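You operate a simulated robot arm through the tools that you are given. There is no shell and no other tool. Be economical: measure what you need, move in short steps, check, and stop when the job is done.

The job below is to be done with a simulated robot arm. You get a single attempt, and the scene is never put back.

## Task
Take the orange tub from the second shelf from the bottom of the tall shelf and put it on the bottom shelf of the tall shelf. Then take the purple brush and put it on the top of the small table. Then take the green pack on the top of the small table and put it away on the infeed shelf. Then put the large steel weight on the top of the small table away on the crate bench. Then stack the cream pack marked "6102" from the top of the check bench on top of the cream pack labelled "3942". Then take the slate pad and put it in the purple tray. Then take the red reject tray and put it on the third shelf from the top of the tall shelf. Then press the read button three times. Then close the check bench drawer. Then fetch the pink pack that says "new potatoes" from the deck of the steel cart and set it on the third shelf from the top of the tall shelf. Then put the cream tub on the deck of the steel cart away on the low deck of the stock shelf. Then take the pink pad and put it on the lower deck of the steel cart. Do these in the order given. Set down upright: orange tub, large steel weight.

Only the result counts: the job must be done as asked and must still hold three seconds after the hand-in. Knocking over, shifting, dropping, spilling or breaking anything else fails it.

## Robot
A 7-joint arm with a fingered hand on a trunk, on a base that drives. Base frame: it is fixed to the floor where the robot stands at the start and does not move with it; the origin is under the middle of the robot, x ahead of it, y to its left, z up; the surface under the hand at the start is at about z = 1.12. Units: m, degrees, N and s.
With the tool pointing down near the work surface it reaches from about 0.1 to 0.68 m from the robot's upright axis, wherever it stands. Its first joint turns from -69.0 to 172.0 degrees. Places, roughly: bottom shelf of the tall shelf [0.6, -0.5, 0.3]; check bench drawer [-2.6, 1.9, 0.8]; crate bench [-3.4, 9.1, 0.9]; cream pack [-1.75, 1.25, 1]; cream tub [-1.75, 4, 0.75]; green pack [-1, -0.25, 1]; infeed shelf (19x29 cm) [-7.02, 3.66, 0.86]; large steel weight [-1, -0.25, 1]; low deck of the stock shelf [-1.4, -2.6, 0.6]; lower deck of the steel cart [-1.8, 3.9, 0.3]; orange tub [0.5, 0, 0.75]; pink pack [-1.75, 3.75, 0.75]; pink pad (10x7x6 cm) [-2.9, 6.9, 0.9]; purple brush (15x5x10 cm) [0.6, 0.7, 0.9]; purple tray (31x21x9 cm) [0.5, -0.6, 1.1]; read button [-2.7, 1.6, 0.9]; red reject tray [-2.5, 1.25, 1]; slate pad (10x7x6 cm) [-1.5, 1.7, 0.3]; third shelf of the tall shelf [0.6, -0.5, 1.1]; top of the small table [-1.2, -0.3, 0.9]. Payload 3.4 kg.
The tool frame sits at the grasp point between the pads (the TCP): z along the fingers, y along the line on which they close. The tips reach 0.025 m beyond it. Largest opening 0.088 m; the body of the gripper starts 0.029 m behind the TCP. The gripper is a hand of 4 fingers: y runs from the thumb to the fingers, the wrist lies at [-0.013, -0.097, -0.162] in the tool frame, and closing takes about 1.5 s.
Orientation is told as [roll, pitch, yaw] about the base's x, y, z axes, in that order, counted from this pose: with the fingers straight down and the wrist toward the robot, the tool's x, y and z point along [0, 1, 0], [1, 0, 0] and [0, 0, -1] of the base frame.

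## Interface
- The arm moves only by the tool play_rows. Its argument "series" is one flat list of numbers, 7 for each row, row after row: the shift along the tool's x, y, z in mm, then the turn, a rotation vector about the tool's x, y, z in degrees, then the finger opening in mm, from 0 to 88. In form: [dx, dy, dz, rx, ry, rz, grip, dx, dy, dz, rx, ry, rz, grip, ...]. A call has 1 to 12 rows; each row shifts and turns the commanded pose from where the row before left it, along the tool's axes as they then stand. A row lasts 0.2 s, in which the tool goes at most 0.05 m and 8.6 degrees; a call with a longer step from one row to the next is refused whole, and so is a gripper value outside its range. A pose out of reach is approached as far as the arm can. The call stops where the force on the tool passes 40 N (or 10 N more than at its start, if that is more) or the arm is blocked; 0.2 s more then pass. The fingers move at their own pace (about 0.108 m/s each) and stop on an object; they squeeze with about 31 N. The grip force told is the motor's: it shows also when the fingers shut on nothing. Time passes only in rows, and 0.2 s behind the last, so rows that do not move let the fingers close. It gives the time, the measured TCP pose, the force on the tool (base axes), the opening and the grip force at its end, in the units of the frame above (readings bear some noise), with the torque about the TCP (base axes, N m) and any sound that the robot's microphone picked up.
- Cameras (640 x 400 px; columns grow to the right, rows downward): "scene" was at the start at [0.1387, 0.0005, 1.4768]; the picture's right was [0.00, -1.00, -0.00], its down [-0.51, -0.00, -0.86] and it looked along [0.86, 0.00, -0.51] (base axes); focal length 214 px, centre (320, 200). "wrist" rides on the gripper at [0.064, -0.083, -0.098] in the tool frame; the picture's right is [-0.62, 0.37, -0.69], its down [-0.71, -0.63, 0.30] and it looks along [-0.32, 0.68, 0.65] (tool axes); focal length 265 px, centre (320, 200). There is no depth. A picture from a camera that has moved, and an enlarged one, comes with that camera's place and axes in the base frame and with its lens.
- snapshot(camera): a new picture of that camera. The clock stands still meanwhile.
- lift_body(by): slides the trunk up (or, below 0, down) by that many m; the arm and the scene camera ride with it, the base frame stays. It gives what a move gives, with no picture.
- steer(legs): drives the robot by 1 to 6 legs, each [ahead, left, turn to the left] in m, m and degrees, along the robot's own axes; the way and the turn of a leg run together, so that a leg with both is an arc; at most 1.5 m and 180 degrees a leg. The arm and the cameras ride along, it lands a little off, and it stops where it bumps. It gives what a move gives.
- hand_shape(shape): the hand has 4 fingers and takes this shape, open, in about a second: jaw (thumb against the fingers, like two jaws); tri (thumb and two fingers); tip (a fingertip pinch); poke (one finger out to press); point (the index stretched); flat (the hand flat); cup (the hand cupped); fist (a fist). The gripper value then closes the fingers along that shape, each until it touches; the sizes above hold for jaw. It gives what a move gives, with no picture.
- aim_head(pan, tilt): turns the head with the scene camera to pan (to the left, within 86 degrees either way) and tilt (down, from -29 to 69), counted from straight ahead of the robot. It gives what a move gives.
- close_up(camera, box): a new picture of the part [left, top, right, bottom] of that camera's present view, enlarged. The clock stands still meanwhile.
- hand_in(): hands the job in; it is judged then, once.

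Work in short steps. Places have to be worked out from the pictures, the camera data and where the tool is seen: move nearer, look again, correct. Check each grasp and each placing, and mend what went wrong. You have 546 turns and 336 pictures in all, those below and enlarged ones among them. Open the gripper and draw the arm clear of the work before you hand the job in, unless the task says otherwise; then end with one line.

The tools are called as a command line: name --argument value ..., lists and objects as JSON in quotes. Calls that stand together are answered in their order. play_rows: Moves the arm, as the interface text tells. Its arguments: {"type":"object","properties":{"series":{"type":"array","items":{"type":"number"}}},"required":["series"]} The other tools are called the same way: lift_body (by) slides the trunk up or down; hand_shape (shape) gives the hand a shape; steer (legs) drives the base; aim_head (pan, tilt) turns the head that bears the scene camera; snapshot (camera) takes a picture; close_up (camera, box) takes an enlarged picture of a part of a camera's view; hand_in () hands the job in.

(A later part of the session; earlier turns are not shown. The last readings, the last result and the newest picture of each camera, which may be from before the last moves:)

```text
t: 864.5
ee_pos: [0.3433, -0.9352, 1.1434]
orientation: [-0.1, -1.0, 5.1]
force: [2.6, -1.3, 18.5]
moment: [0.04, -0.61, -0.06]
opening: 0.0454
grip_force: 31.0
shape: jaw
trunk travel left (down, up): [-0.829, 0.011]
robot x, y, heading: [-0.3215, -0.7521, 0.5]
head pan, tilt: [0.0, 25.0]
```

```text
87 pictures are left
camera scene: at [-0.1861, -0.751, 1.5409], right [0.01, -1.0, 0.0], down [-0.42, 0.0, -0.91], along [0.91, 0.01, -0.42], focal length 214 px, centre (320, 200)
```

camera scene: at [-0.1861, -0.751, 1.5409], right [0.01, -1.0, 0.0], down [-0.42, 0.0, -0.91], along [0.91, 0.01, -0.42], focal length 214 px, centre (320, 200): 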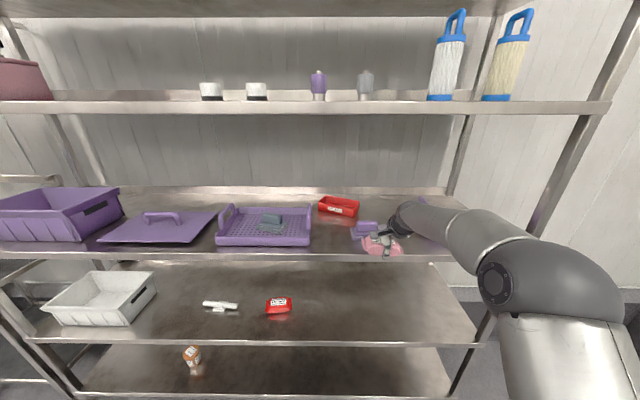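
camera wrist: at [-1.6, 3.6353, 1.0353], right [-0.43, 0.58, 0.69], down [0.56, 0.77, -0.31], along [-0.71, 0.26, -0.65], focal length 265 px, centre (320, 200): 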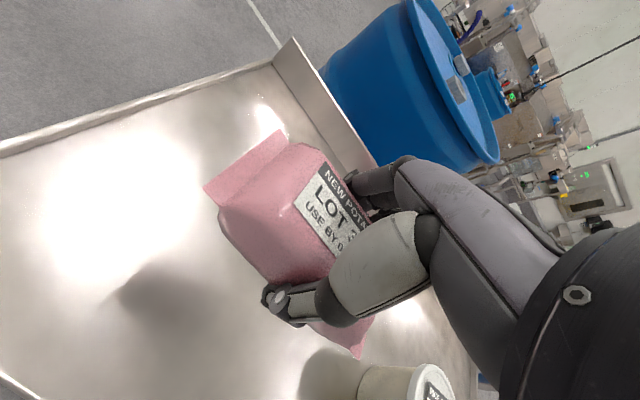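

The pack came in at shelf level and is rubbing on the shelf's front. Lift the hand 11 cm by arm and check.

play_rows --series '[0, 0, -20, 0, 0, 0, 20, 0, 0, -30, 0, 0, 0, 20, 0, 0, -30, 0, 0, 0, 20, 0, 0, -30, 0, 0, 0, 20, 0, 0, 0, 0, 0, 0, 20]'

snapshot --camera "wrist"

close_up --camera "scene" --box '[300, 160, 500, 290]'

```text
t: 865.7
ee_pos: [0.3438, -0.9331, 1.2501]
orientation: [0.1, -0.5, 5.0]
force: [-0.4, -0.6, -2.8]
moment: [-0.04, 0.01, -0.02]
opening: 0.0449
grip_force: 31.4
shape: jaw
trunk travel left (down, up): [-0.829, 0.011]
robot x, y, heading: [-0.3239, -0.7544, 0.6]
head pan, tilt: [0.0, 25.0]
```

```text
86 pictures are left
camera wrist: at [0.2547, -0.8777, 1.3469], right [0.42, -0.59, 0.69], down [-0.56, -0.77, -0.31], along [0.71, -0.26, -0.65], focal length 265 px, centre (320, 200)
```

wrist: 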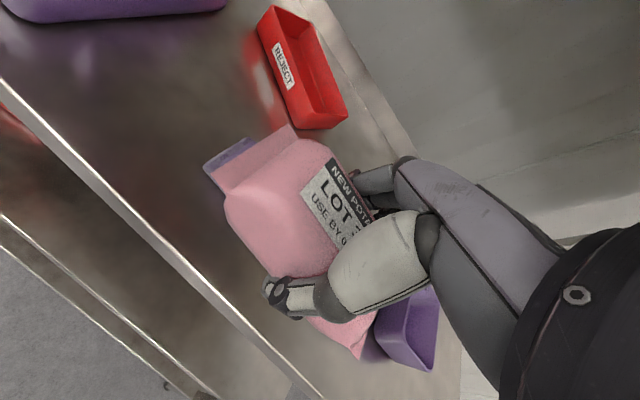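

```text
3.08 times, centred on (400, 225) of scene
camera zoom: at [-0.1816, -0.7517, 1.5404], right [0.01, -1.0, 0.0], down [-0.42, 0.0, -0.91], along [0.91, 0.01, -0.42], focal length 660 px, centre (74, 123)
```

zoom: 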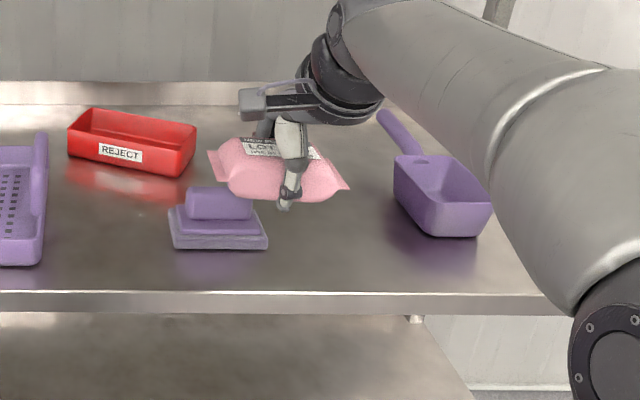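

Free space between the purple pad (y −0.955) and scoop (y −1.13): target pack centre (0.43, −1.04). To keep the elbow clear of the shelf post, turn the base −15° and compensate the hand.

steer --legs '[[-0.05, 0, -15]]'

play_rows --series '[0, 0, 0, 0, 0, -5, 20, 0, 0, 0, 0, 0, -5, 20, 0, 0, 0, 0, 0, 0, 20]'

snapshot --camera "scene"

```text
t: 867.0
ee_pos: [0.2277, -1.0912, 1.248]
orientation: [0.0, -0.4, -9.7]
force: [-0.8, 0.5, -2.8]
moment: [-0.06, 0.0, -0.03]
opening: 0.0454
grip_force: 31.0
shape: jaw
trunk travel left (down, up): [-0.829, 0.011]
robot x, y, heading: [-0.3696, -0.7466, -13.9]
head pan, tilt: [0.0, 25.0]
```

```text
t: 867.8
ee_pos: [0.2281, -1.0913, 1.2481]
orientation: [0.0, -0.5, 0.5]
force: [-0.1, -0.7, -2.7]
moment: [-0.03, 0.02, 0.03]
opening: 0.0448
grip_force: 30.8
shape: jaw
trunk travel left (down, up): [-0.829, 0.011]
robot x, y, heading: [-0.3702, -0.7476, -14.0]
head pan, tilt: [0.0, 25.0]
```

```text
84 pictures are left
camera scene: at [-0.2344, -0.7817, 1.5404], right [-0.25, -0.97, 0.0], down [-0.41, 0.1, -0.91], along [0.88, -0.22, -0.42], focal length 214 px, centre (320, 200)
```

scene: 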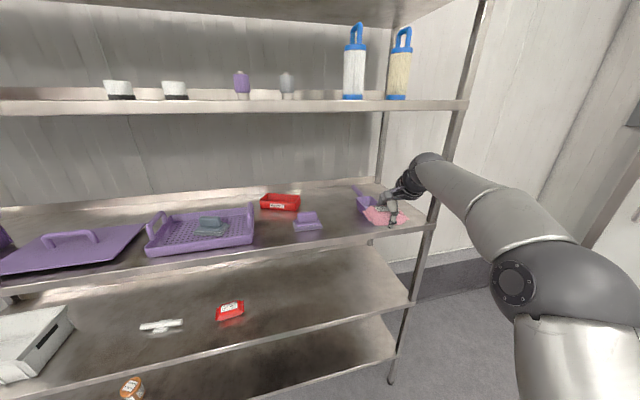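

Move in to (0.43, −1.05).

steer --legs '[[0, 0.089, 0], [0.186, 0, 0]]'

snapshot --camera "wrist"

snapshot --camera "scene"

```text
t: 870.0
ee_pos: [0.4317, -1.0493, 1.2488]
orientation: [0.0, -0.4, 0.5]
force: [-0.1, 0.4, -2.3]
moment: [-0.01, 0.0, -0.03]
opening: 0.0448
grip_force: 30.6
shape: jaw
trunk travel left (down, up): [-0.829, 0.011]
robot x, y, heading: [-0.1707, -0.7074, -14.0]
head pan, tilt: [0.0, 25.0]
```

```text
83 pictures are left
camera wrist: at [0.3458, -0.9863, 1.3467], right [0.37, -0.62, 0.7], down [-0.62, -0.72, -0.31], along [0.69, -0.32, -0.65], focal length 265 px, centre (320, 200)
```

wrist: 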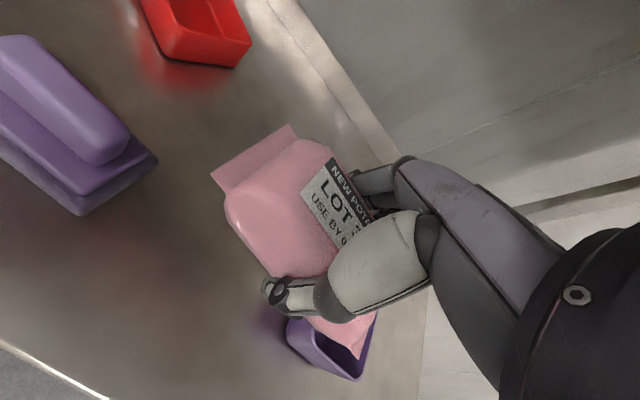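

```text
82 pictures are left
camera scene: at [-0.0331, -0.741, 1.5405], right [-0.24, -0.97, 0.0], down [-0.41, 0.1, -0.91], along [0.88, -0.22, -0.42], focal length 214 px, centre (320, 200)
```

scene: 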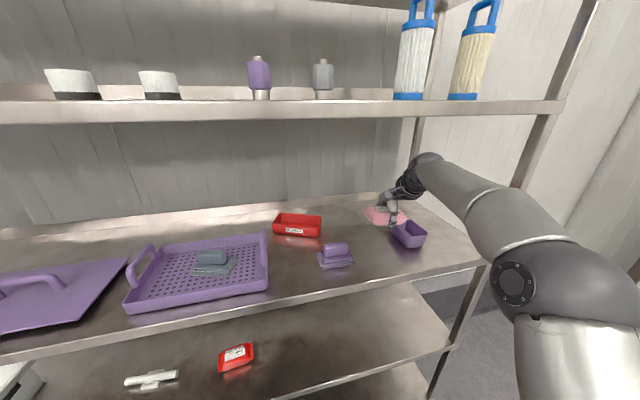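

The pack would brush the scoop's rim here. Shift to (0.39, −1.033), where it lies in front of the scoop and clear of the pad.

steer --legs '[[-0.044, 0.006, 0]]'

play_rows --series '[0, 0, 20, 0, 0, 0, 20, 0, 0, 25, 0, 0, 0, 20, 0, 0, 20, 0, 0, 0, 20, 0, 0, 0, 0, 0, 0, 20]'

snapshot --camera "wrist"

close_up --camera "scene" --box '[280, 170, 480, 300]'

```text
t: 870.9
ee_pos: [0.3926, -1.0341, 1.2475]
orientation: [0.0, -0.3, 0.5]
force: [0.4, -0.3, -1.8]
moment: [0.04, -0.01, 0.0]
opening: 0.0452
grip_force: 30.9
shape: jaw
trunk travel left (down, up): [-0.829, 0.011]
robot x, y, heading: [-0.2081, -0.6875, -13.7]
head pan, tilt: [0.0, 25.0]
```

```text
t: 871.9
ee_pos: [0.3912, -1.0328, 1.1825]
orientation: [0.0, -0.4, 0.5]
force: [-0.2, -0.6, -1.5]
moment: [0.02, -0.01, 0.0]
opening: 0.0447
grip_force: 31.1
shape: jaw
trunk travel left (down, up): [-0.829, 0.011]
robot x, y, heading: [-0.211, -0.6916, -13.8]
head pan, tilt: [0.0, 25.0]
```

```text
81 pictures are left
camera wrist: at [0.3058, -0.9708, 1.281], right [0.37, -0.62, 0.7], down [-0.62, -0.72, -0.31], along [0.69, -0.32, -0.65], focal length 265 px, centre (320, 200)
```

wrist: 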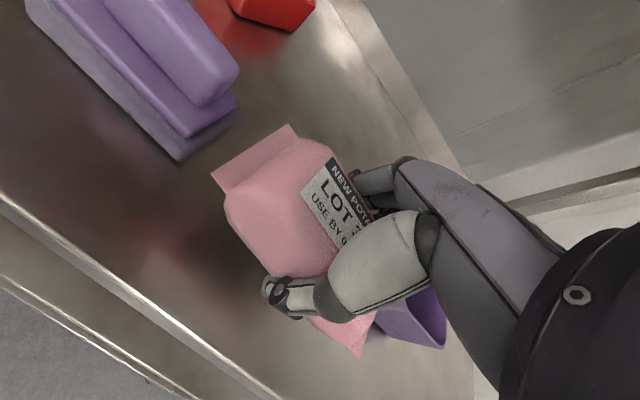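

```text
3.08 times, centred on (380, 235) of scene
camera zoom: at [-0.0733, -0.7252, 1.5404], right [-0.24, -0.97, 0.0], down [-0.41, 0.1, -0.91], along [0.88, -0.22, -0.42], focal length 660 px, centre (135, 92)
```

zoom: 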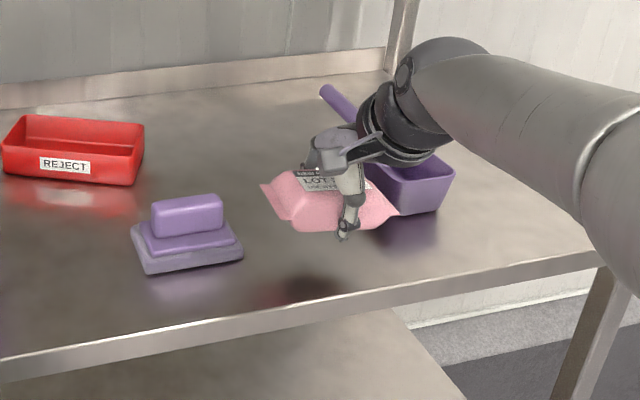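

Shift 8 mm toward me and lower to contact.

play_rows --series '[3, -8, 10, 0, 0, 0, 20, 0, 0, 12, 0, 0, 0, 20, 0, 0, 6, 0, 0, 0, 20, 0, 0, 4, 0, 0, 0, 20, 0, 0, 0, 0, 0, 0, 20]'

snapshot --camera "wrist"

```text
t: 873.1
ee_pos: [0.3845, -1.0284, 1.1514]
orientation: [-0.1, -0.5, 0.5]
force: [-0.7, -0.1, -2.8]
moment: [0.01, 0.01, -0.02]
opening: 0.0451
grip_force: 31.3
shape: jaw
trunk travel left (down, up): [-0.829, 0.011]
robot x, y, heading: [-0.2085, -0.6893, -14.2]
head pan, tilt: [0.0, 25.0]
```

```text
79 pictures are left
camera wrist: at [0.2983, -0.9673, 1.249], right [0.37, -0.62, 0.7], down [-0.62, -0.72, -0.31], along [0.69, -0.32, -0.65], focal length 265 px, centre (320, 200)
```

wrist: 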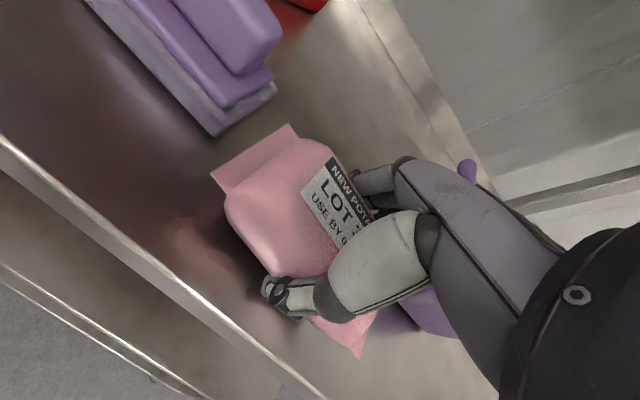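

play_rows --series '[0, 0, 3, 0, 0, 0, 20, 0, 0, 3, 0, 0, 0, 20, 0, 0, 0, 0, 0, 0, 20]'

play_rows --series '[0, 0, 3, 0, 0, 0, 20, 0, 0, 0, 0, 0, 0, 20]'

```text
t: 873.9
ee_pos: [0.3841, -1.0297, 1.1464]
orientation: [0.0, -0.4, 0.5]
force: [-0.2, 0.5, -2.9]
moment: [-0.01, -0.01, -0.02]
opening: 0.0451
grip_force: 31.2
shape: jaw
trunk travel left (down, up): [-0.829, 0.011]
robot x, y, heading: [-0.2129, -0.6897, -14.3]
head pan, tilt: [0.0, 25.0]
```

```text
t: 874.5
ee_pos: [0.3842, -1.0296, 1.1448]
orientation: [-0.1, -0.8, 0.4]
force: [0.5, -1.9, 10.5]
moment: [0.03, 0.35, 0.02]
opening: 0.0446
grip_force: 30.9
shape: jaw
trunk travel left (down, up): [-0.829, 0.011]
robot x, y, heading: [-0.2123, -0.6916, -13.9]
head pan, tilt: [0.0, 25.0]
```

Contact. Open modestly and rise.

play_rows --series '[0, 0, 0, 0, 0, 0, 50, 0, 0, 0, 0, 0, 0, 58, 0, 0, 0, 0, 0, 0, 62, 0, 0, -10, 0, 0, 0, 62, 0, 0, -25, 0, 0, 0, 62, 0, 0, -30, 0, 0, 0, 62, 0, 0, -30, 0, 0, 0, 62, 0, 0, 0, 0, 0, 0, 62]'

close_up --camera "scene" --box '[280, 170, 480, 300]'

```text
t: 876.3
ee_pos: [0.3826, -1.0309, 1.2373]
orientation: [0.0, -0.5, 0.5]
force: [0.2, -0.4, 0.3]
moment: [0.0, 0.0, -0.02]
opening: 0.062
grip_force: 0.0
shape: jaw
trunk travel left (down, up): [-0.829, 0.011]
robot x, y, heading: [-0.2098, -0.6911, -14.0]
head pan, tilt: [0.0, 25.0]
```

```text
3.08 times, centred on (380, 235) of scene
camera zoom: at [-0.0739, -0.7249, 1.5405], right [-0.24, -0.97, 0.0], down [-0.41, 0.1, -0.91], along [0.88, -0.22, -0.42], focal length 660 px, centre (135, 92)
```

zoom: 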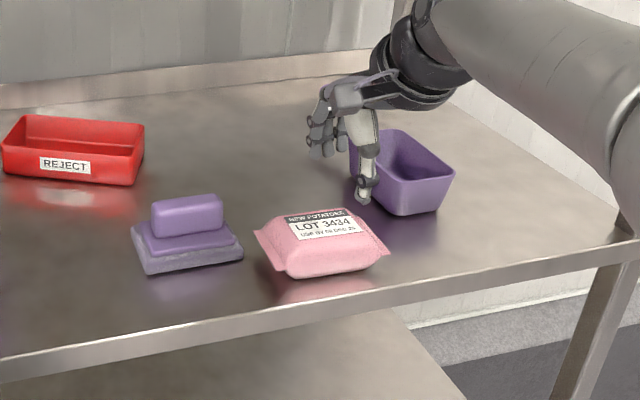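

Pack placed. Next the cream tub on the cart. Back out and drive north to the cart's east side.

steer --legs '[[-0.3, 0, 0], [0, 0, 104], [1.5, 0, 0], [1.5, 0, 0], [1.1, 0, 0]]'

play_rows --series '[20, -32, 0, -8, 0, 0, 88, 20, -32, -4, -8, 0, 0, 88, 20, -30, -10, -8, 0, 0, 88, 20, -28, -14, -8, 0, 0, 88, 20, -25, -16, 0, 0, 0, 88, 0, 0, 0, 0, 0, 0, 88]'

```text
t: 901.7
ee_pos: [-0.1558, 4.0822, 1.2376]
orientation: [0.0, -0.5, 101.3]
force: [-0.3, 0.2, -0.3]
moment: [0.0, -0.01, 0.01]
opening: 0.0619
grip_force: 0.1
shape: jaw
trunk travel left (down, up): [-0.829, 0.011]
robot x, y, heading: [-0.3802, 3.4333, 86.8]
head pan, tilt: [0.0, 25.0]
```

```text
t: 903.1
ee_pos: [-0.227, 3.936, 1.2508]
orientation: [2.7, -36.4, 99.6]
force: [0.0, 0.6, -0.2]
moment: [-0.02, -0.04, -0.03]
opening: 0.0878
grip_force: 0.0
shape: jaw
out of reach, approached as far as the arm can: row 3, 4, 5
trunk travel left (down, up): [-0.829, 0.011]
robot x, y, heading: [-0.381, 3.4345, 87.0]
head pan, tilt: [0.0, 25.0]
```

Now rotate into the level side-grasp pose used for the orange tub.

play_rows --series '[0, 0, 0, -0.69, -4.35, -6.31, 88, 0, 0, 0, -0.69, -4.35, -6.31, 88, 0, 0, 0, -0.69, -4.35, -6.31, 88, 0, 0, 0, -0.69, -4.35, -6.31, 88, 0, 0, 0, -0.69, -4.35, -6.31, 88, 0, 0, 0, -0.69, -4.35, -6.31, 88, 0, 0, 0, -0.69, -4.35, -6.31, 88, 0, 0, 0, -0.69, -4.35, -6.31, 88, 0, 0, 0, 0, 0, 0, 88]'

aim_head --pan 60 --tilt 30

snapshot --camera "scene"

```text
t: 905.1
ee_pos: [-0.224, 3.9086, 1.2388]
orientation: [-57.6, -11.9, 151.1]
force: [0.8, -0.1, 0.7]
moment: [0.01, -0.01, 0.02]
opening: 0.0878
grip_force: 0.0
shape: jaw
trunk travel left (down, up): [-0.829, 0.011]
robot x, y, heading: [-0.3835, 3.436, 86.6]
head pan, tilt: [0.0, 25.0]
```

```text
t: 906.4
ee_pos: [-0.2228, 3.9079, 1.2392]
orientation: [-57.5, -11.9, 151.0]
force: [0.2, 0.2, -0.3]
moment: [-0.02, 0.02, -0.01]
opening: 0.0879
grip_force: 0.0
shape: jaw
trunk travel left (down, up): [-0.829, 0.011]
robot x, y, heading: [-0.38, 3.4373, 86.8]
head pan, tilt: [60.0, 30.0]
```

```text
77 pictures are left
camera scene: at [-0.4546, 3.5364, 1.5325], right [0.55, 0.83, 0.0], down [0.42, -0.28, -0.87], along [-0.72, 0.48, -0.5], focal length 214 px, centre (320, 200)
```

scene: 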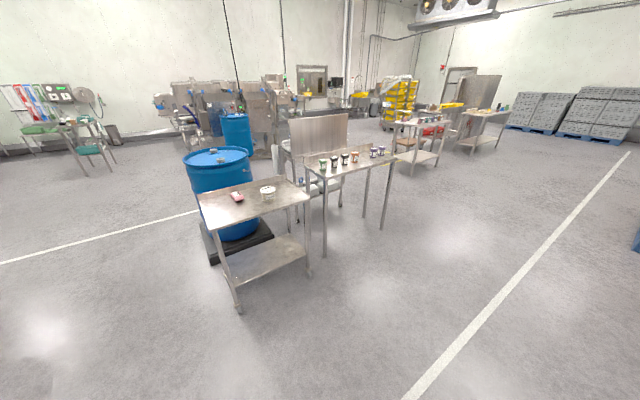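

Level the closing line (small roll about the fingers), turn to face the cart with the fingers pointing west, and approach.

play_rows --series '[0, 0, 0, 0, 0, -7, 88, 0, 0, 0, 0, 0, -7, 88, 0, 0, 0, 0, 0, 0, 88]'

steer --legs '[[0, 0, 111.5], [0.45, -0.65, 0]]'

aim_head --pan -15 --tilt 40

snapshot --camera "scene"

snapshot --camera "wrist"

```text
t: 907.2
ee_pos: [-0.2369, 3.9178, 1.2257]
orientation: [-58.2, -0.2, 158.4]
force: [0.8, 0.3, -0.1]
moment: [0.02, 0.02, -0.02]
opening: 0.0878
grip_force: 0.0
shape: jaw
out of reach, approached as far as the arm can: row 2
trunk travel left (down, up): [-0.829, 0.011]
robot x, y, heading: [-0.3779, 3.4355, 86.8]
head pan, tilt: [60.0, 30.0]
```

```text
t: 916.2
ee_pos: [-1.5214, 3.8426, 1.2244]
orientation: [-58.4, -0.1, -89.2]
force: [-0.3, -0.3, 0.2]
moment: [0.01, 0.01, -0.04]
opening: 0.0877
grip_force: 0.1
shape: jaw
trunk travel left (down, up): [-0.829, 0.011]
robot x, y, heading: [-1.0225, 3.8927, -161.2]
head pan, tilt: [60.0, 30.0]
```

```text
t: 917.6
ee_pos: [-1.5215, 3.8419, 1.2246]
orientation: [-58.4, -0.1, -89.1]
force: [-0.1, 0.3, -0.1]
moment: [-0.03, 0.01, -0.03]
opening: 0.0878
grip_force: 0.1
shape: jaw
trunk travel left (down, up): [-0.829, 0.011]
robot x, y, heading: [-1.0194, 3.8926, -161.0]
head pan, tilt: [-15.0, 40.0]
```

```text
76 pictures are left
camera scene: at [-1.1551, 3.8731, 1.5172], right [-0.07, 1.0, 0.0], down [0.64, 0.05, -0.77], along [-0.76, -0.05, -0.64], focal length 214 px, centre (320, 200)
```

scene: 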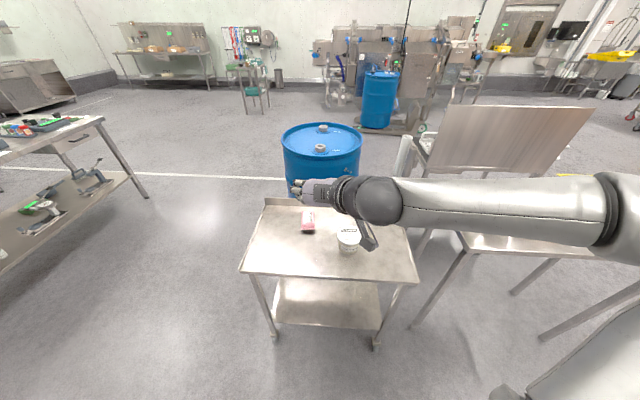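

```text
75 pictures are left
camera wrist: at [-1.4054, 3.9268, 1.2219], right [0.27, -0.36, 0.89], down [-0.64, 0.62, 0.45], along [-0.72, -0.69, -0.07], focal length 265 px, centre (320, 200)
```

wrist: 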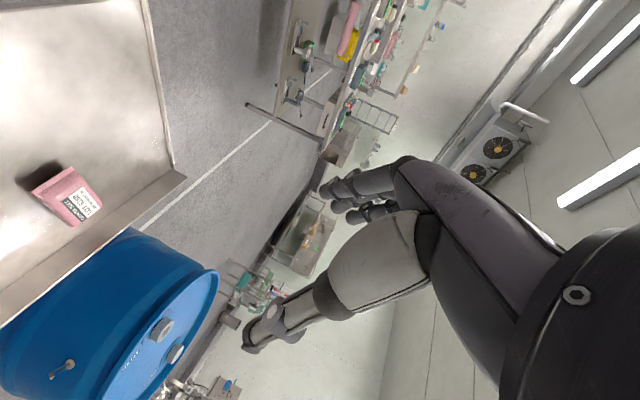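

close_up --camera "scene" --box '[310, 210, 390, 260]'

```text
8.00 times, centred on (350, 235) of scene
camera zoom: at [-1.1551, 3.8731, 1.5172], right [-0.07, 1.0, 0.0], down [0.64, 0.05, -0.77], along [-0.76, -0.05, -0.64], focal length 1716 px, centre (80, -80)
```

zoom: 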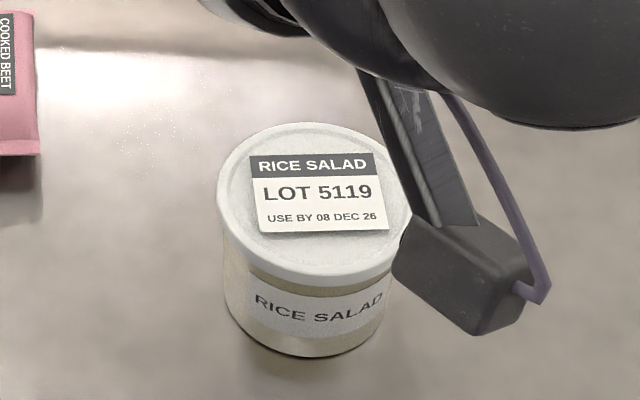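

Tub: lid ≈9.5 cm, body ≈8.6 cm tapering to ≈7.7 cm at the bottom. I must grip it low (z≈0.813), with only ~5 mm margin each side. Align y roughly and lower the trunk in front of the cart.

steer --legs '[[0.005, -0.116, 0]]'

lift_body --by -0.36

snapshot --camera "wrist"

snapshot --camera "scene"

```text
t: 918.8
ee_pos: [-1.5627, 3.9476, 1.2255]
orientation: [-58.5, -0.1, -89.2]
force: [-0.3, 0.3, -0.1]
moment: [-0.03, -0.01, 0.04]
opening: 0.0879
grip_force: 0.0
shape: jaw
trunk travel left (down, up): [-0.829, 0.011]
robot x, y, heading: [-1.0633, 3.9972, -161.2]
head pan, tilt: [-15.0, 40.0]
```

```text
t: 922.3
ee_pos: [-1.5633, 3.9462, 0.865]
orientation: [-58.4, -0.2, -89.2]
force: [0.0, -0.2, 0.1]
moment: [-0.01, 0.0, 0.01]
opening: 0.0878
grip_force: 0.0
shape: jaw
trunk travel left (down, up): [-0.469, 0.371]
robot x, y, heading: [-1.06, 3.9983, -160.7]
head pan, tilt: [-15.0, 40.0]
```

```text
73 pictures are left
camera wrist: at [-1.4463, 4.0309, 0.862], right [0.27, -0.36, 0.89], down [-0.64, 0.62, 0.45], along [-0.72, -0.69, -0.07], focal length 265 px, centre (320, 200)
```

wrist: 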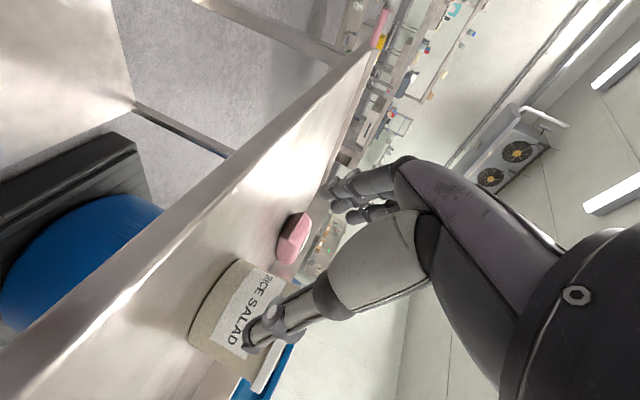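

```text
72 pictures are left
camera scene: at [-1.1961, 3.9773, 1.1572], right [-0.07, 1.0, 0.0], down [0.64, 0.04, -0.77], along [-0.76, -0.05, -0.64], focal length 214 px, centre (320, 200)
```

scene: 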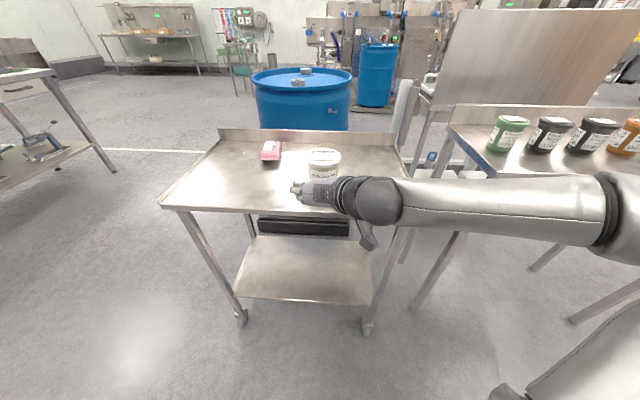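

Tub at y≈3.95. Lower 4.7 cm more (fingers just above deck level), nudge north 4 mm, then look.

steer --legs '[[-0.02, 0.003, 0]]'

lift_body --by -0.047

snapshot --camera "wrist"

```text
t: 923.1
ee_pos: [-1.5414, 3.9507, 0.8653]
orientation: [-58.5, 0.0, -89.1]
force: [0.4, -0.1, 1.1]
moment: [-0.03, 0.0, 0.0]
opening: 0.0879
grip_force: 0.1
shape: jaw
trunk travel left (down, up): [-0.469, 0.371]
robot x, y, heading: [-1.0421, 4.0039, -161.1]
head pan, tilt: [-15.0, 40.0]
```

```text
t: 924.0
ee_pos: [-1.542, 3.9515, 0.8181]
orientation: [-58.4, -0.1, -89.2]
force: [0.0, -0.4, -0.5]
moment: [0.01, -0.03, -0.02]
opening: 0.0876
grip_force: 0.0
shape: jaw
trunk travel left (down, up): [-0.422, 0.418]
robot x, y, heading: [-1.0406, 4.0055, -160.8]
head pan, tilt: [-15.0, 40.0]
```

```text
71 pictures are left
camera wrist: at [-1.4262, 4.0345, 0.815], right [0.27, -0.36, 0.89], down [-0.64, 0.62, 0.45], along [-0.72, -0.69, -0.07], focal length 265 px, centre (320, 200)
```

wrist: 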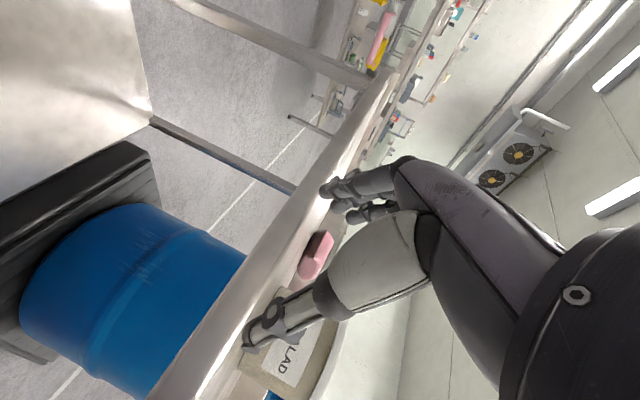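

Drive straight west 9 cm, then re-check lateral alignment.

steer --legs '[[0.085, -0.0296, 0]]'

snapshot --camera "wrist"

close_up --camera "scene" --box '[240, 120, 420, 240]'

```text
t: 925.1
ee_pos: [-1.6331, 3.9501, 0.8197]
orientation: [-58.4, -0.1, -89.3]
force: [0.8, 0.3, -0.2]
moment: [-0.05, 0.01, 0.0]
opening: 0.0877
grip_force: 0.1
shape: jaw
trunk travel left (down, up): [-0.422, 0.418]
robot x, y, heading: [-1.1348, 4.0021, -160.8]
head pan, tilt: [-15.0, 40.0]
```

```text
70 pictures are left
camera wrist: at [-1.5169, 4.0347, 0.8149], right [0.27, -0.36, 0.89], down [-0.64, 0.62, 0.45], along [-0.72, -0.69, -0.07], focal length 265 px, centre (320, 200)
```

wrist: 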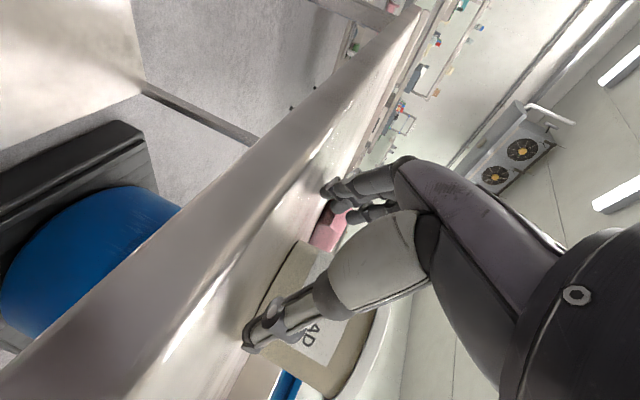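

```text
3.33 times, centred on (330, 180) of scene
camera zoom: at [-1.2668, 3.9811, 1.1102], right [-0.07, 1.0, 0.0], down [0.64, 0.04, -0.77], along [-0.76, -0.05, -0.64], focal length 715 px, centre (287, 267)
```

zoom: 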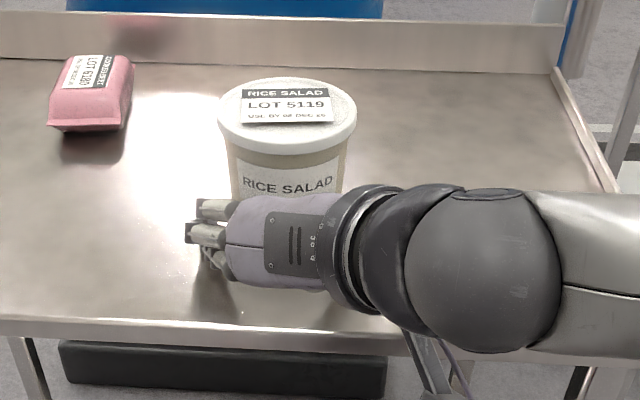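

Aligned within 3 mm. Drive in the remaining distance in two steps.

steer --legs '[[0.048, -0.0145, 0]]'

snapshot --camera "wrist"

```text
t: 926.1
ee_pos: [-1.6833, 3.9505, 0.8186]
orientation: [-58.4, -0.2, -89.2]
force: [0.3, -0.1, 0.2]
moment: [-0.06, -0.02, 0.07]
opening: 0.0878
grip_force: 0.1
shape: jaw
trunk travel left (down, up): [-0.422, 0.418]
robot x, y, heading: [-1.1815, 3.9978, -161.0]
head pan, tilt: [-15.0, 40.0]
```

```text
68 pictures are left
camera wrist: at [-1.5672, 4.0329, 0.815], right [0.27, -0.36, 0.89], down [-0.64, 0.62, 0.45], along [-0.72, -0.69, -0.06], focal length 265 px, centre (320, 200)
```

wrist: 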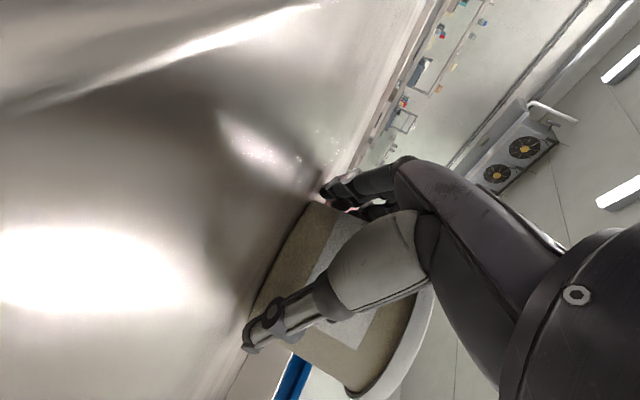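

Drive 2.5 cm more, then close.

steer --legs '[[0.024, -0.007, 0]]'

play_rows --series '[0, 0, 0, 0, 0, 0, 70, 0, 0, 0, 0, 0, 0, 50, 0, 0, 0, 0, 0, 0, 40, 0, 0, 0, 0, 0, 0, 40, 0, 0, 0, 0, 0, 0, 40]'

snapshot --camera "wrist"

close_up --camera "scene" --box '[240, 120, 420, 240]'

```text
t: 926.9
ee_pos: [-1.7083, 3.9472, 0.8189]
orientation: [-58.4, -0.3, -89.2]
force: [0.2, -0.5, 0.2]
moment: [-0.04, -0.03, 0.01]
opening: 0.0878
grip_force: 0.1
shape: jaw
trunk travel left (down, up): [-0.422, 0.418]
robot x, y, heading: [-1.2058, 3.9991, -160.8]
head pan, tilt: [-15.0, 40.0]
```

```text
t: 928.1
ee_pos: [-1.7078, 3.9484, 0.8188]
orientation: [-58.4, -0.2, -89.2]
force: [0.7, -0.3, 2.9]
moment: [0.03, -0.01, -0.01]
opening: 0.0783
grip_force: 31.5
shape: jaw
trunk travel left (down, up): [-0.422, 0.418]
robot x, y, heading: [-1.2094, 4.001, -160.7]
head pan, tilt: [-15.0, 40.0]
```

```text
67 pictures are left
camera wrist: at [-1.5916, 4.0315, 0.8154], right [0.27, -0.36, 0.89], down [-0.64, 0.62, 0.45], along [-0.72, -0.69, -0.06], focal length 265 px, centre (320, 200)
```

wrist: 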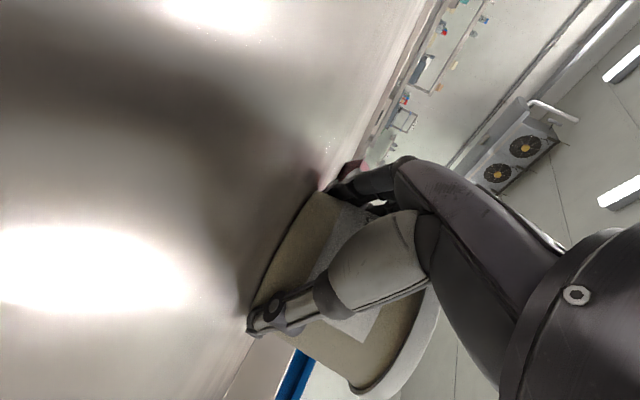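

```text
3.33 times, centred on (330, 180) of scene
camera zoom: at [-1.3413, 3.9777, 1.1102], right [-0.07, 1.0, 0.0], down [0.64, 0.04, -0.77], along [-0.76, -0.05, -0.64], focal length 715 px, centre (287, 267)
```

zoom: 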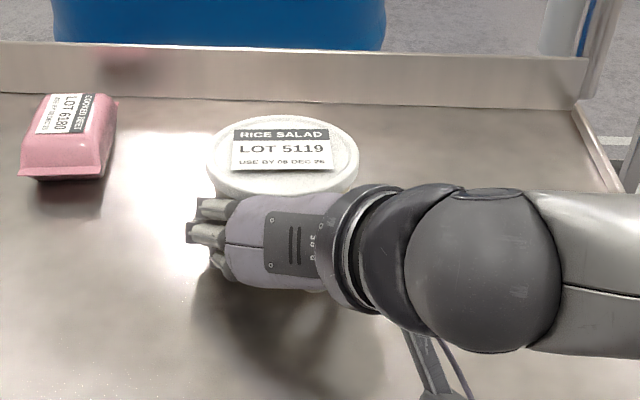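

Gripped (78 mm, 31 N). Lift 6 cm.

lift_body --by 0.06

snapshot --camera "wrist"

```text
t: 929.1
ee_pos: [-1.7078, 3.9479, 0.8782]
orientation: [-58.3, -0.2, -89.2]
force: [-1.0, -0.4, -4.6]
moment: [-0.01, -0.11, -0.01]
opening: 0.078
grip_force: 31.0
shape: jaw
trunk travel left (down, up): [-0.482, 0.358]
robot x, y, heading: [-1.21, 4.0023, -160.9]
head pan, tilt: [-15.0, 40.0]
```

```text
65 pictures are left
camera wrist: at [-1.5924, 4.0316, 0.8748], right [0.27, -0.36, 0.89], down [-0.64, 0.62, 0.45], along [-0.72, -0.69, -0.07], focal length 265 px, centre (320, 200)
```

wrist: 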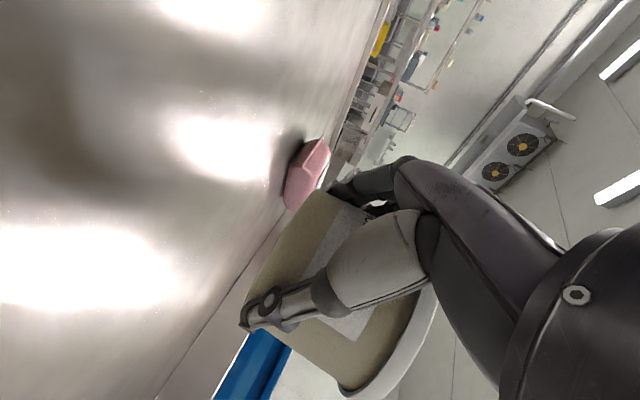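

Held level. Withdraw east, raise, and travel south toward the stock shelf.

steer --legs '[[-0.65, 0, 0]]'

lift_body --by 0.35

steer --legs '[[0, 0, 70.9], [0.3, 0.17, 0], [1.5, 0, 0], [1.5, 0, 0], [1.5, 0, 0]]'

aim_head --pan -15 --tilt 20

snapshot --camera "scene"

```text
t: 932.7
ee_pos: [-1.0867, 4.1604, 0.8788]
orientation: [-58.4, -0.2, -89.1]
force: [0.6, 0.4, -3.7]
moment: [0.06, -0.1, 0.01]
opening: 0.078
grip_force: 30.8
shape: jaw
trunk travel left (down, up): [-0.482, 0.358]
robot x, y, heading: [-0.5849, 4.2111, -160.8]
head pan, tilt: [-15.0, 40.0]
```

```text
t: 936.1
ee_pos: [-1.0859, 4.1607, 1.2287]
orientation: [-58.3, -0.2, -89.1]
force: [-0.1, 0.5, -4.4]
moment: [0.03, -0.1, 0.02]
opening: 0.0778
grip_force: 30.8
shape: jaw
trunk travel left (down, up): [-0.832, 0.008]
robot x, y, heading: [-0.5865, 4.2128, -161.0]
head pan, tilt: [-15.0, 40.0]
```

```text
t: 962.5
ee_pos: [-0.3465, -1.051, 1.2288]
orientation: [-58.3, -0.2, -16.2]
force: [0.6, 0.4, -3.6]
moment: [0.08, -0.05, -0.02]
opening: 0.078
grip_force: 31.6
shape: jaw
trunk travel left (down, up): [-0.832, 0.008]
robot x, y, heading: [-0.2478, -0.561, -88.0]
head pan, tilt: [-15.0, 40.0]
```

```text
t: 963.4
ee_pos: [-0.3452, -1.0494, 1.2279]
orientation: [-58.4, -0.2, -16.2]
force: [-0.4, -1.3, -3.7]
moment: [0.11, -0.05, 0.01]
opening: 0.0781
grip_force: 31.2
shape: jaw
trunk travel left (down, up): [-0.832, 0.008]
robot x, y, heading: [-0.247, -0.5573, -88.0]
head pan, tilt: [-15.0, 20.0]
```

```text
64 pictures are left
camera scene: at [-0.2701, -0.6983, 1.5514], right [-0.97, 0.22, 0.0], down [0.08, 0.33, -0.94], along [-0.21, -0.92, -0.34], focal length 214 px, centre (320, 200)
```

scene: 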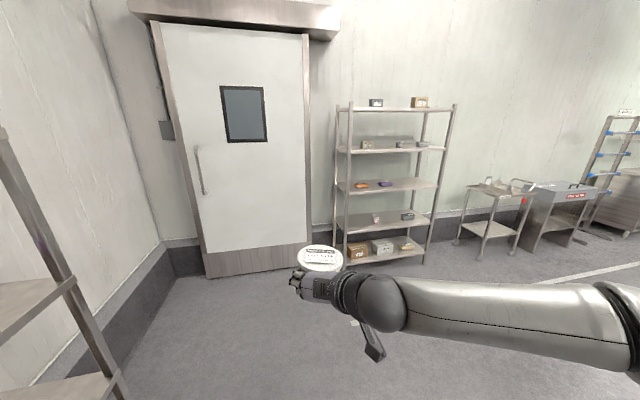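

The stock shelf rack is ahead-right (x −1.98…−0.99, front y≈−2.5). Move closer to identify its decks.

steer --legs '[[0.8, 0, 0], [0, -0.85, 0]]'

aim_head --pan -10 --tilt 30

snapshot --camera "scene"

```text
t: 971.8
ee_pos: [-1.1824, -1.8739, 1.2283]
orientation: [-58.3, -0.2, -17.3]
force: [0.5, 0.3, -4.4]
moment: [0.12, -0.02, -0.01]
opening: 0.0779
grip_force: 31.6
shape: jaw
trunk travel left (down, up): [-0.832, 0.008]
robot x, y, heading: [-1.0805, -1.3829, -89.1]
head pan, tilt: [-15.0, 20.0]
```

```text
t: 972.5
ee_pos: [-1.1834, -1.8736, 1.2282]
orientation: [-58.3, -0.1, -17.3]
force: [0.5, -0.7, -4.0]
moment: [0.1, -0.09, 0.04]
opening: 0.078
grip_force: 31.5
shape: jaw
trunk travel left (down, up): [-0.832, 0.008]
robot x, y, heading: [-1.078, -1.3822, -89.1]
head pan, tilt: [-10.0, 30.0]
```

```text
63 pictures are left
camera scene: at [-1.0922, -1.5222, 1.5355], right [-0.99, 0.16, 0.0], down [0.08, 0.49, -0.87], along [-0.14, -0.85, -0.5], focal length 214 px, centre (320, 200)
```

scene: 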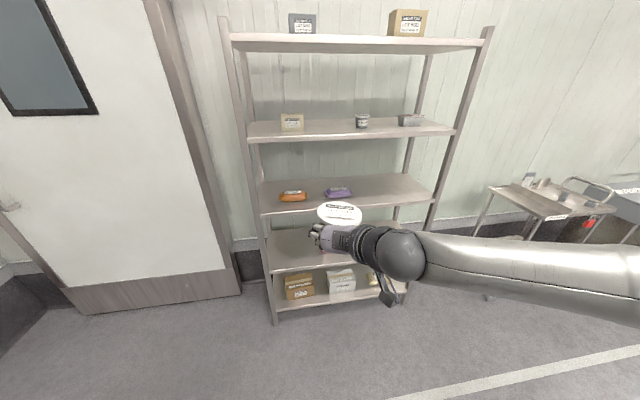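

Decks are at z≈0.14, 0.52, 0.94, 1.31, 1.64; the "low deck" at ~0.6 matches the second one (≈0.52). I turn so the fingers point at the rack, position in front, and lower the trunk to see that deck.

steer --legs '[[0, 0, 17], [0.2, -0.224, 0]]'

lift_body --by -0.4

lift_body --by -0.16

snapshot --camera "scene"

```text
t: 975.5
ee_pos: [-1.1843, -2.1392, 1.2271]
orientation: [-58.2, 0.0, -0.4]
force: [0.2, 0.6, -4.5]
moment: [0.13, 0.0, -0.01]
opening: 0.0783
grip_force: 31.5
shape: jaw
trunk travel left (down, up): [-0.832, 0.008]
robot x, y, heading: [-1.2295, -1.637, -72.2]
head pan, tilt: [-10.0, 30.0]
```

```text
t: 979.4
ee_pos: [-1.1848, -2.1393, 0.8273]
orientation: [-58.2, -0.3, -0.4]
force: [-0.1, 0.4, -4.5]
moment: [0.11, -0.02, 0.01]
opening: 0.078
grip_force: 30.5
shape: jaw
trunk travel left (down, up): [-0.432, 0.408]
robot x, y, heading: [-1.2309, -1.6391, -71.9]
head pan, tilt: [-10.0, 30.0]
```

```text
t: 981.2
ee_pos: [-1.1838, -2.1392, 0.6685]
orientation: [-58.3, -0.2, -0.2]
force: [-0.6, -0.2, -3.8]
moment: [0.13, -0.01, 0.01]
opening: 0.078
grip_force: 30.4
shape: jaw
trunk travel left (down, up): [-0.272, 0.568]
robot x, y, heading: [-1.2264, -1.6372, -72.0]
head pan, tilt: [-10.0, 30.0]
```

```text
62 pictures are left
camera scene: at [-1.201, -1.7763, 0.9755], right [-0.99, -0.14, 0.0], down [-0.07, 0.5, -0.87], along [0.12, -0.86, -0.5], focal length 214 px, centre (320, 200)
```

scene: 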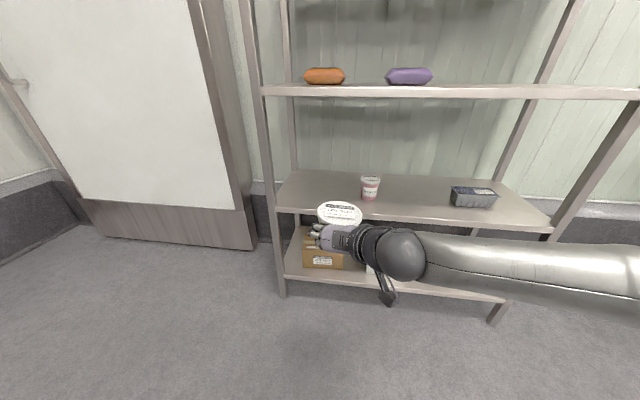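

Second deck (z≈0.525) has a pink cup at (−1.30, −2.59) and a dark box at (−1.70, −2.58); free on the left. Target TCP (−1.10, −2.555). Lower a bit and drive in.

lift_body --by -0.05

steer --legs '[[0.25, -0.029, 0]]'

snapshot --camera "scene"

snapshot --camera "wrist"

```text
t: 982.1
ee_pos: [-1.1841, -2.1394, 0.6174]
orientation: [-58.3, -0.1, -0.4]
force: [0.3, -0.8, -4.2]
moment: [0.14, 0.01, 0.01]
opening: 0.078
grip_force: 31.1
shape: jaw
trunk travel left (down, up): [-0.222, 0.618]
robot x, y, heading: [-1.2301, -1.6403, -72.1]
head pan, tilt: [-10.0, 30.0]
```

```text
t: 983.9
ee_pos: [-1.1375, -2.3852, 0.6176]
orientation: [-58.3, -0.2, -0.4]
force: [0.1, 0.4, -5.1]
moment: [0.12, 0.0, -0.03]
opening: 0.0781
grip_force: 31.0
shape: jaw
trunk travel left (down, up): [-0.222, 0.618]
robot x, y, heading: [-1.179, -1.889, -72.2]
head pan, tilt: [-10.0, 30.0]
```

```text
61 pictures are left
camera scene: at [-1.1525, -2.0219, 0.9254], right [-0.99, -0.13, 0.0], down [-0.07, 0.5, -0.87], along [0.12, -0.86, -0.5], focal length 214 px, centre (320, 200)
```

scene: 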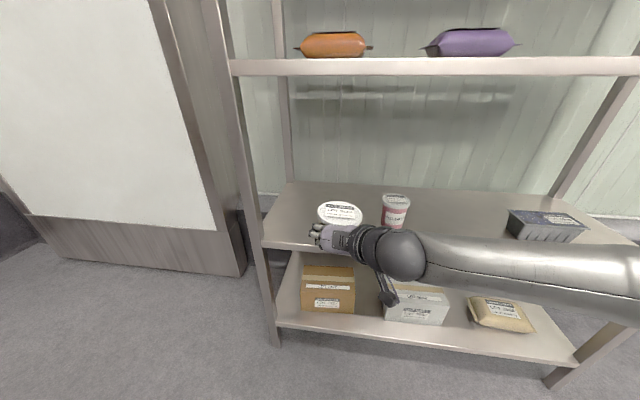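

```text
60 pictures are left
camera wrist: at [-1.2204, -2.2681, 0.6148], right [0.37, 0.26, 0.89], down [-0.64, -0.63, 0.45], along [0.68, -0.73, -0.07], focal length 265 px, centre (320, 200)
```

wrist: 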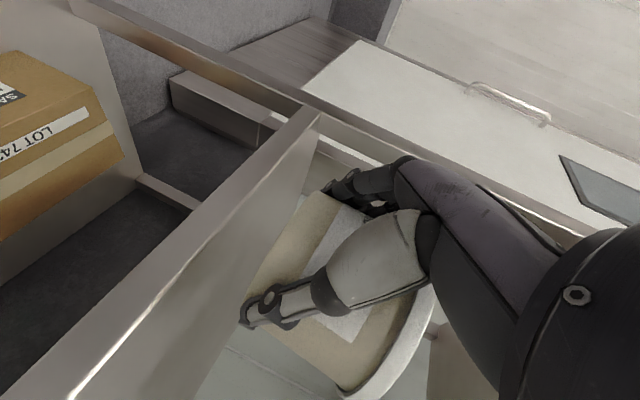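

Good clearances. Drive in the remaining 17 cm.

steer --legs '[[0.168, -0.014, 0]]'

snapshot --camera "scene"

```text
t: 985.4
ee_pos: [-1.1005, -2.5484, 0.6181]
orientation: [-58.3, -0.1, -0.5]
force: [-1.1, 0.3, -4.3]
moment: [0.13, 0.02, 0.01]
opening: 0.0781
grip_force: 30.1
shape: jaw
trunk travel left (down, up): [-0.222, 0.618]
robot x, y, heading: [-1.1394, -2.0498, -72.3]
head pan, tilt: [-10.0, 30.0]
```

```text
59 pictures are left
camera scene: at [-1.1153, -2.1852, 0.9254], right [-0.99, -0.13, 0.0], down [-0.07, 0.5, -0.87], along [0.12, -0.86, -0.5], focal length 214 px, centre (320, 200)
```

scene: 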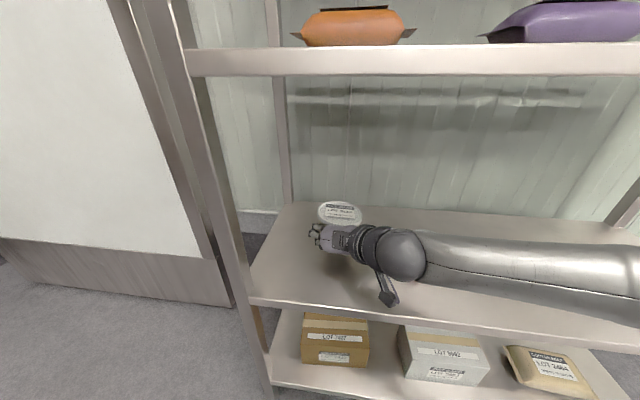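

Lower 5 cm, then creep to contact with the arm.

lift_body --by -0.05

play_rows --series '[3.4, 0, 2.1, 0, 0, 0, 40, 3.4, 0, 2.1, 0, 0, 0, 40, 3.4, 0, 2.1, 0, 0, 0, 40, 0, 0, 0, 0, 0, 0, 40]'

snapshot --camera "wrist"

```text
t: 986.3
ee_pos: [-1.1, -2.5477, 0.5685]
orientation: [-58.6, -0.2, -0.5]
force: [0.5, 1.6, 1.8]
moment: [0.02, 0.1, -0.02]
opening: 0.0782
grip_force: 30.6
shape: jaw
trunk travel left (down, up): [-0.172, 0.668]
robot x, y, heading: [-1.1399, -2.0459, -72.4]
head pan, tilt: [-10.0, 30.0]
```

```text
t: 987.3
ee_pos: [-1.1003, -2.5459, 0.5614]
orientation: [-58.9, -0.4, -0.4]
force: [-3.4, 8.0, 33.6]
moment: [-0.6, -0.83, 0.18]
opening: 0.0782
grip_force: 31.2
shape: jaw
trunk travel left (down, up): [-0.172, 0.668]
robot x, y, heading: [-1.1403, -2.047, -72.5]
head pan, tilt: [-10.0, 30.0]
```

```text
58 pictures are left
camera wrist: at [-1.1836, -2.4285, 0.5565], right [0.37, 0.27, 0.89], down [-0.64, -0.62, 0.45], along [0.68, -0.73, -0.06], focal length 265 px, centre (320, 200)
```

wrist: 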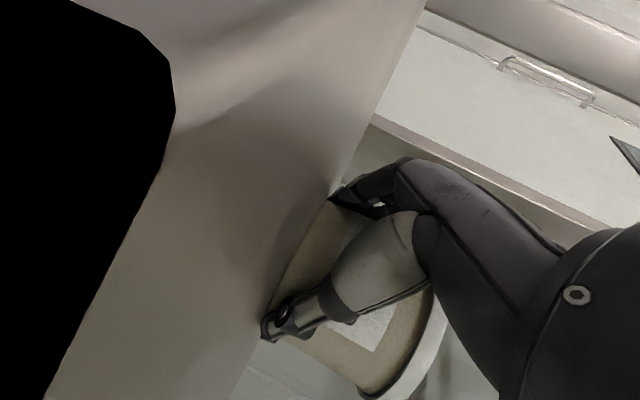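

Tub stands on the deck. Ease 5 mm and open.

play_rows --series '[-4, 0, -2.5, 0, 0, 0, 40, 0, 0, 0, 0, 0, 0, 70, 0, 0, 0, 0, 0, 0, 88, 0, 0, 0, 0, 0, 0, 88, 0, 0, 0, 0, 0, 0, 88]'

steer --legs '[[-0.12, 0.038, 0]]'

snapshot --camera "wrist"

snapshot --camera "scene"

```text
t: 988.5
ee_pos: [-1.1006, -2.5474, 0.5617]
orientation: [-58.4, -0.3, -0.6]
force: [-2.5, 0.3, 12.7]
moment: [-0.22, -0.35, 0.0]
opening: 0.0825
grip_force: 0.0
shape: jaw
trunk travel left (down, up): [-0.172, 0.668]
robot x, y, heading: [-1.139, -2.0483, -72.4]
head pan, tilt: [-10.0, 30.0]
```

```text
t: 989.8
ee_pos: [-1.0998, -2.4214, 0.562]
orientation: [-58.5, -0.2, -0.4]
force: [-1.0, 4.4, 10.9]
moment: [-0.13, -0.31, 0.01]
opening: 0.0877
grip_force: 0.1
shape: jaw
trunk travel left (down, up): [-0.172, 0.668]
robot x, y, heading: [-1.1423, -1.9212, -72.4]
head pan, tilt: [-10.0, 30.0]
```

```text
57 pictures are left
camera wrist: at [-1.1834, -2.3042, 0.5586], right [0.37, 0.26, 0.89], down [-0.64, -0.63, 0.45], along [0.68, -0.73, -0.06], focal length 265 px, centre (320, 200)
```

wrist: 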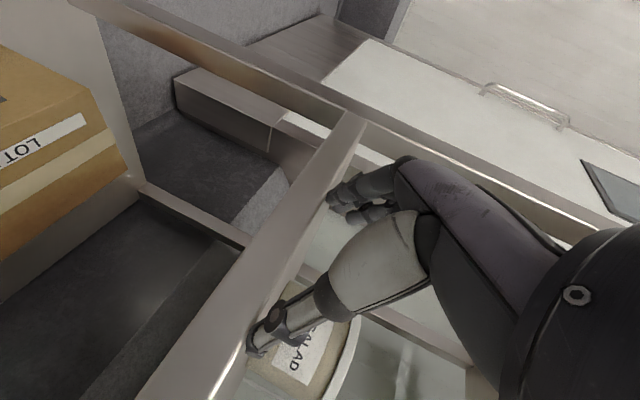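

```text
56 pictures are left
camera scene: at [-1.116, -2.0574, 0.8759], right [-0.99, -0.13, 0.0], down [-0.07, 0.49, -0.87], along [0.12, -0.86, -0.5], focal length 214 px, centre (320, 200)
```

scene: 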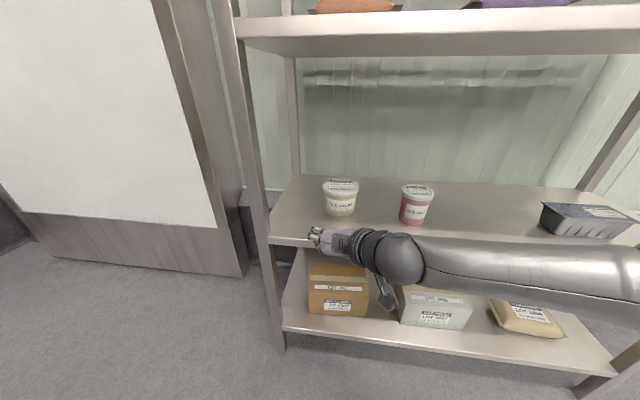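

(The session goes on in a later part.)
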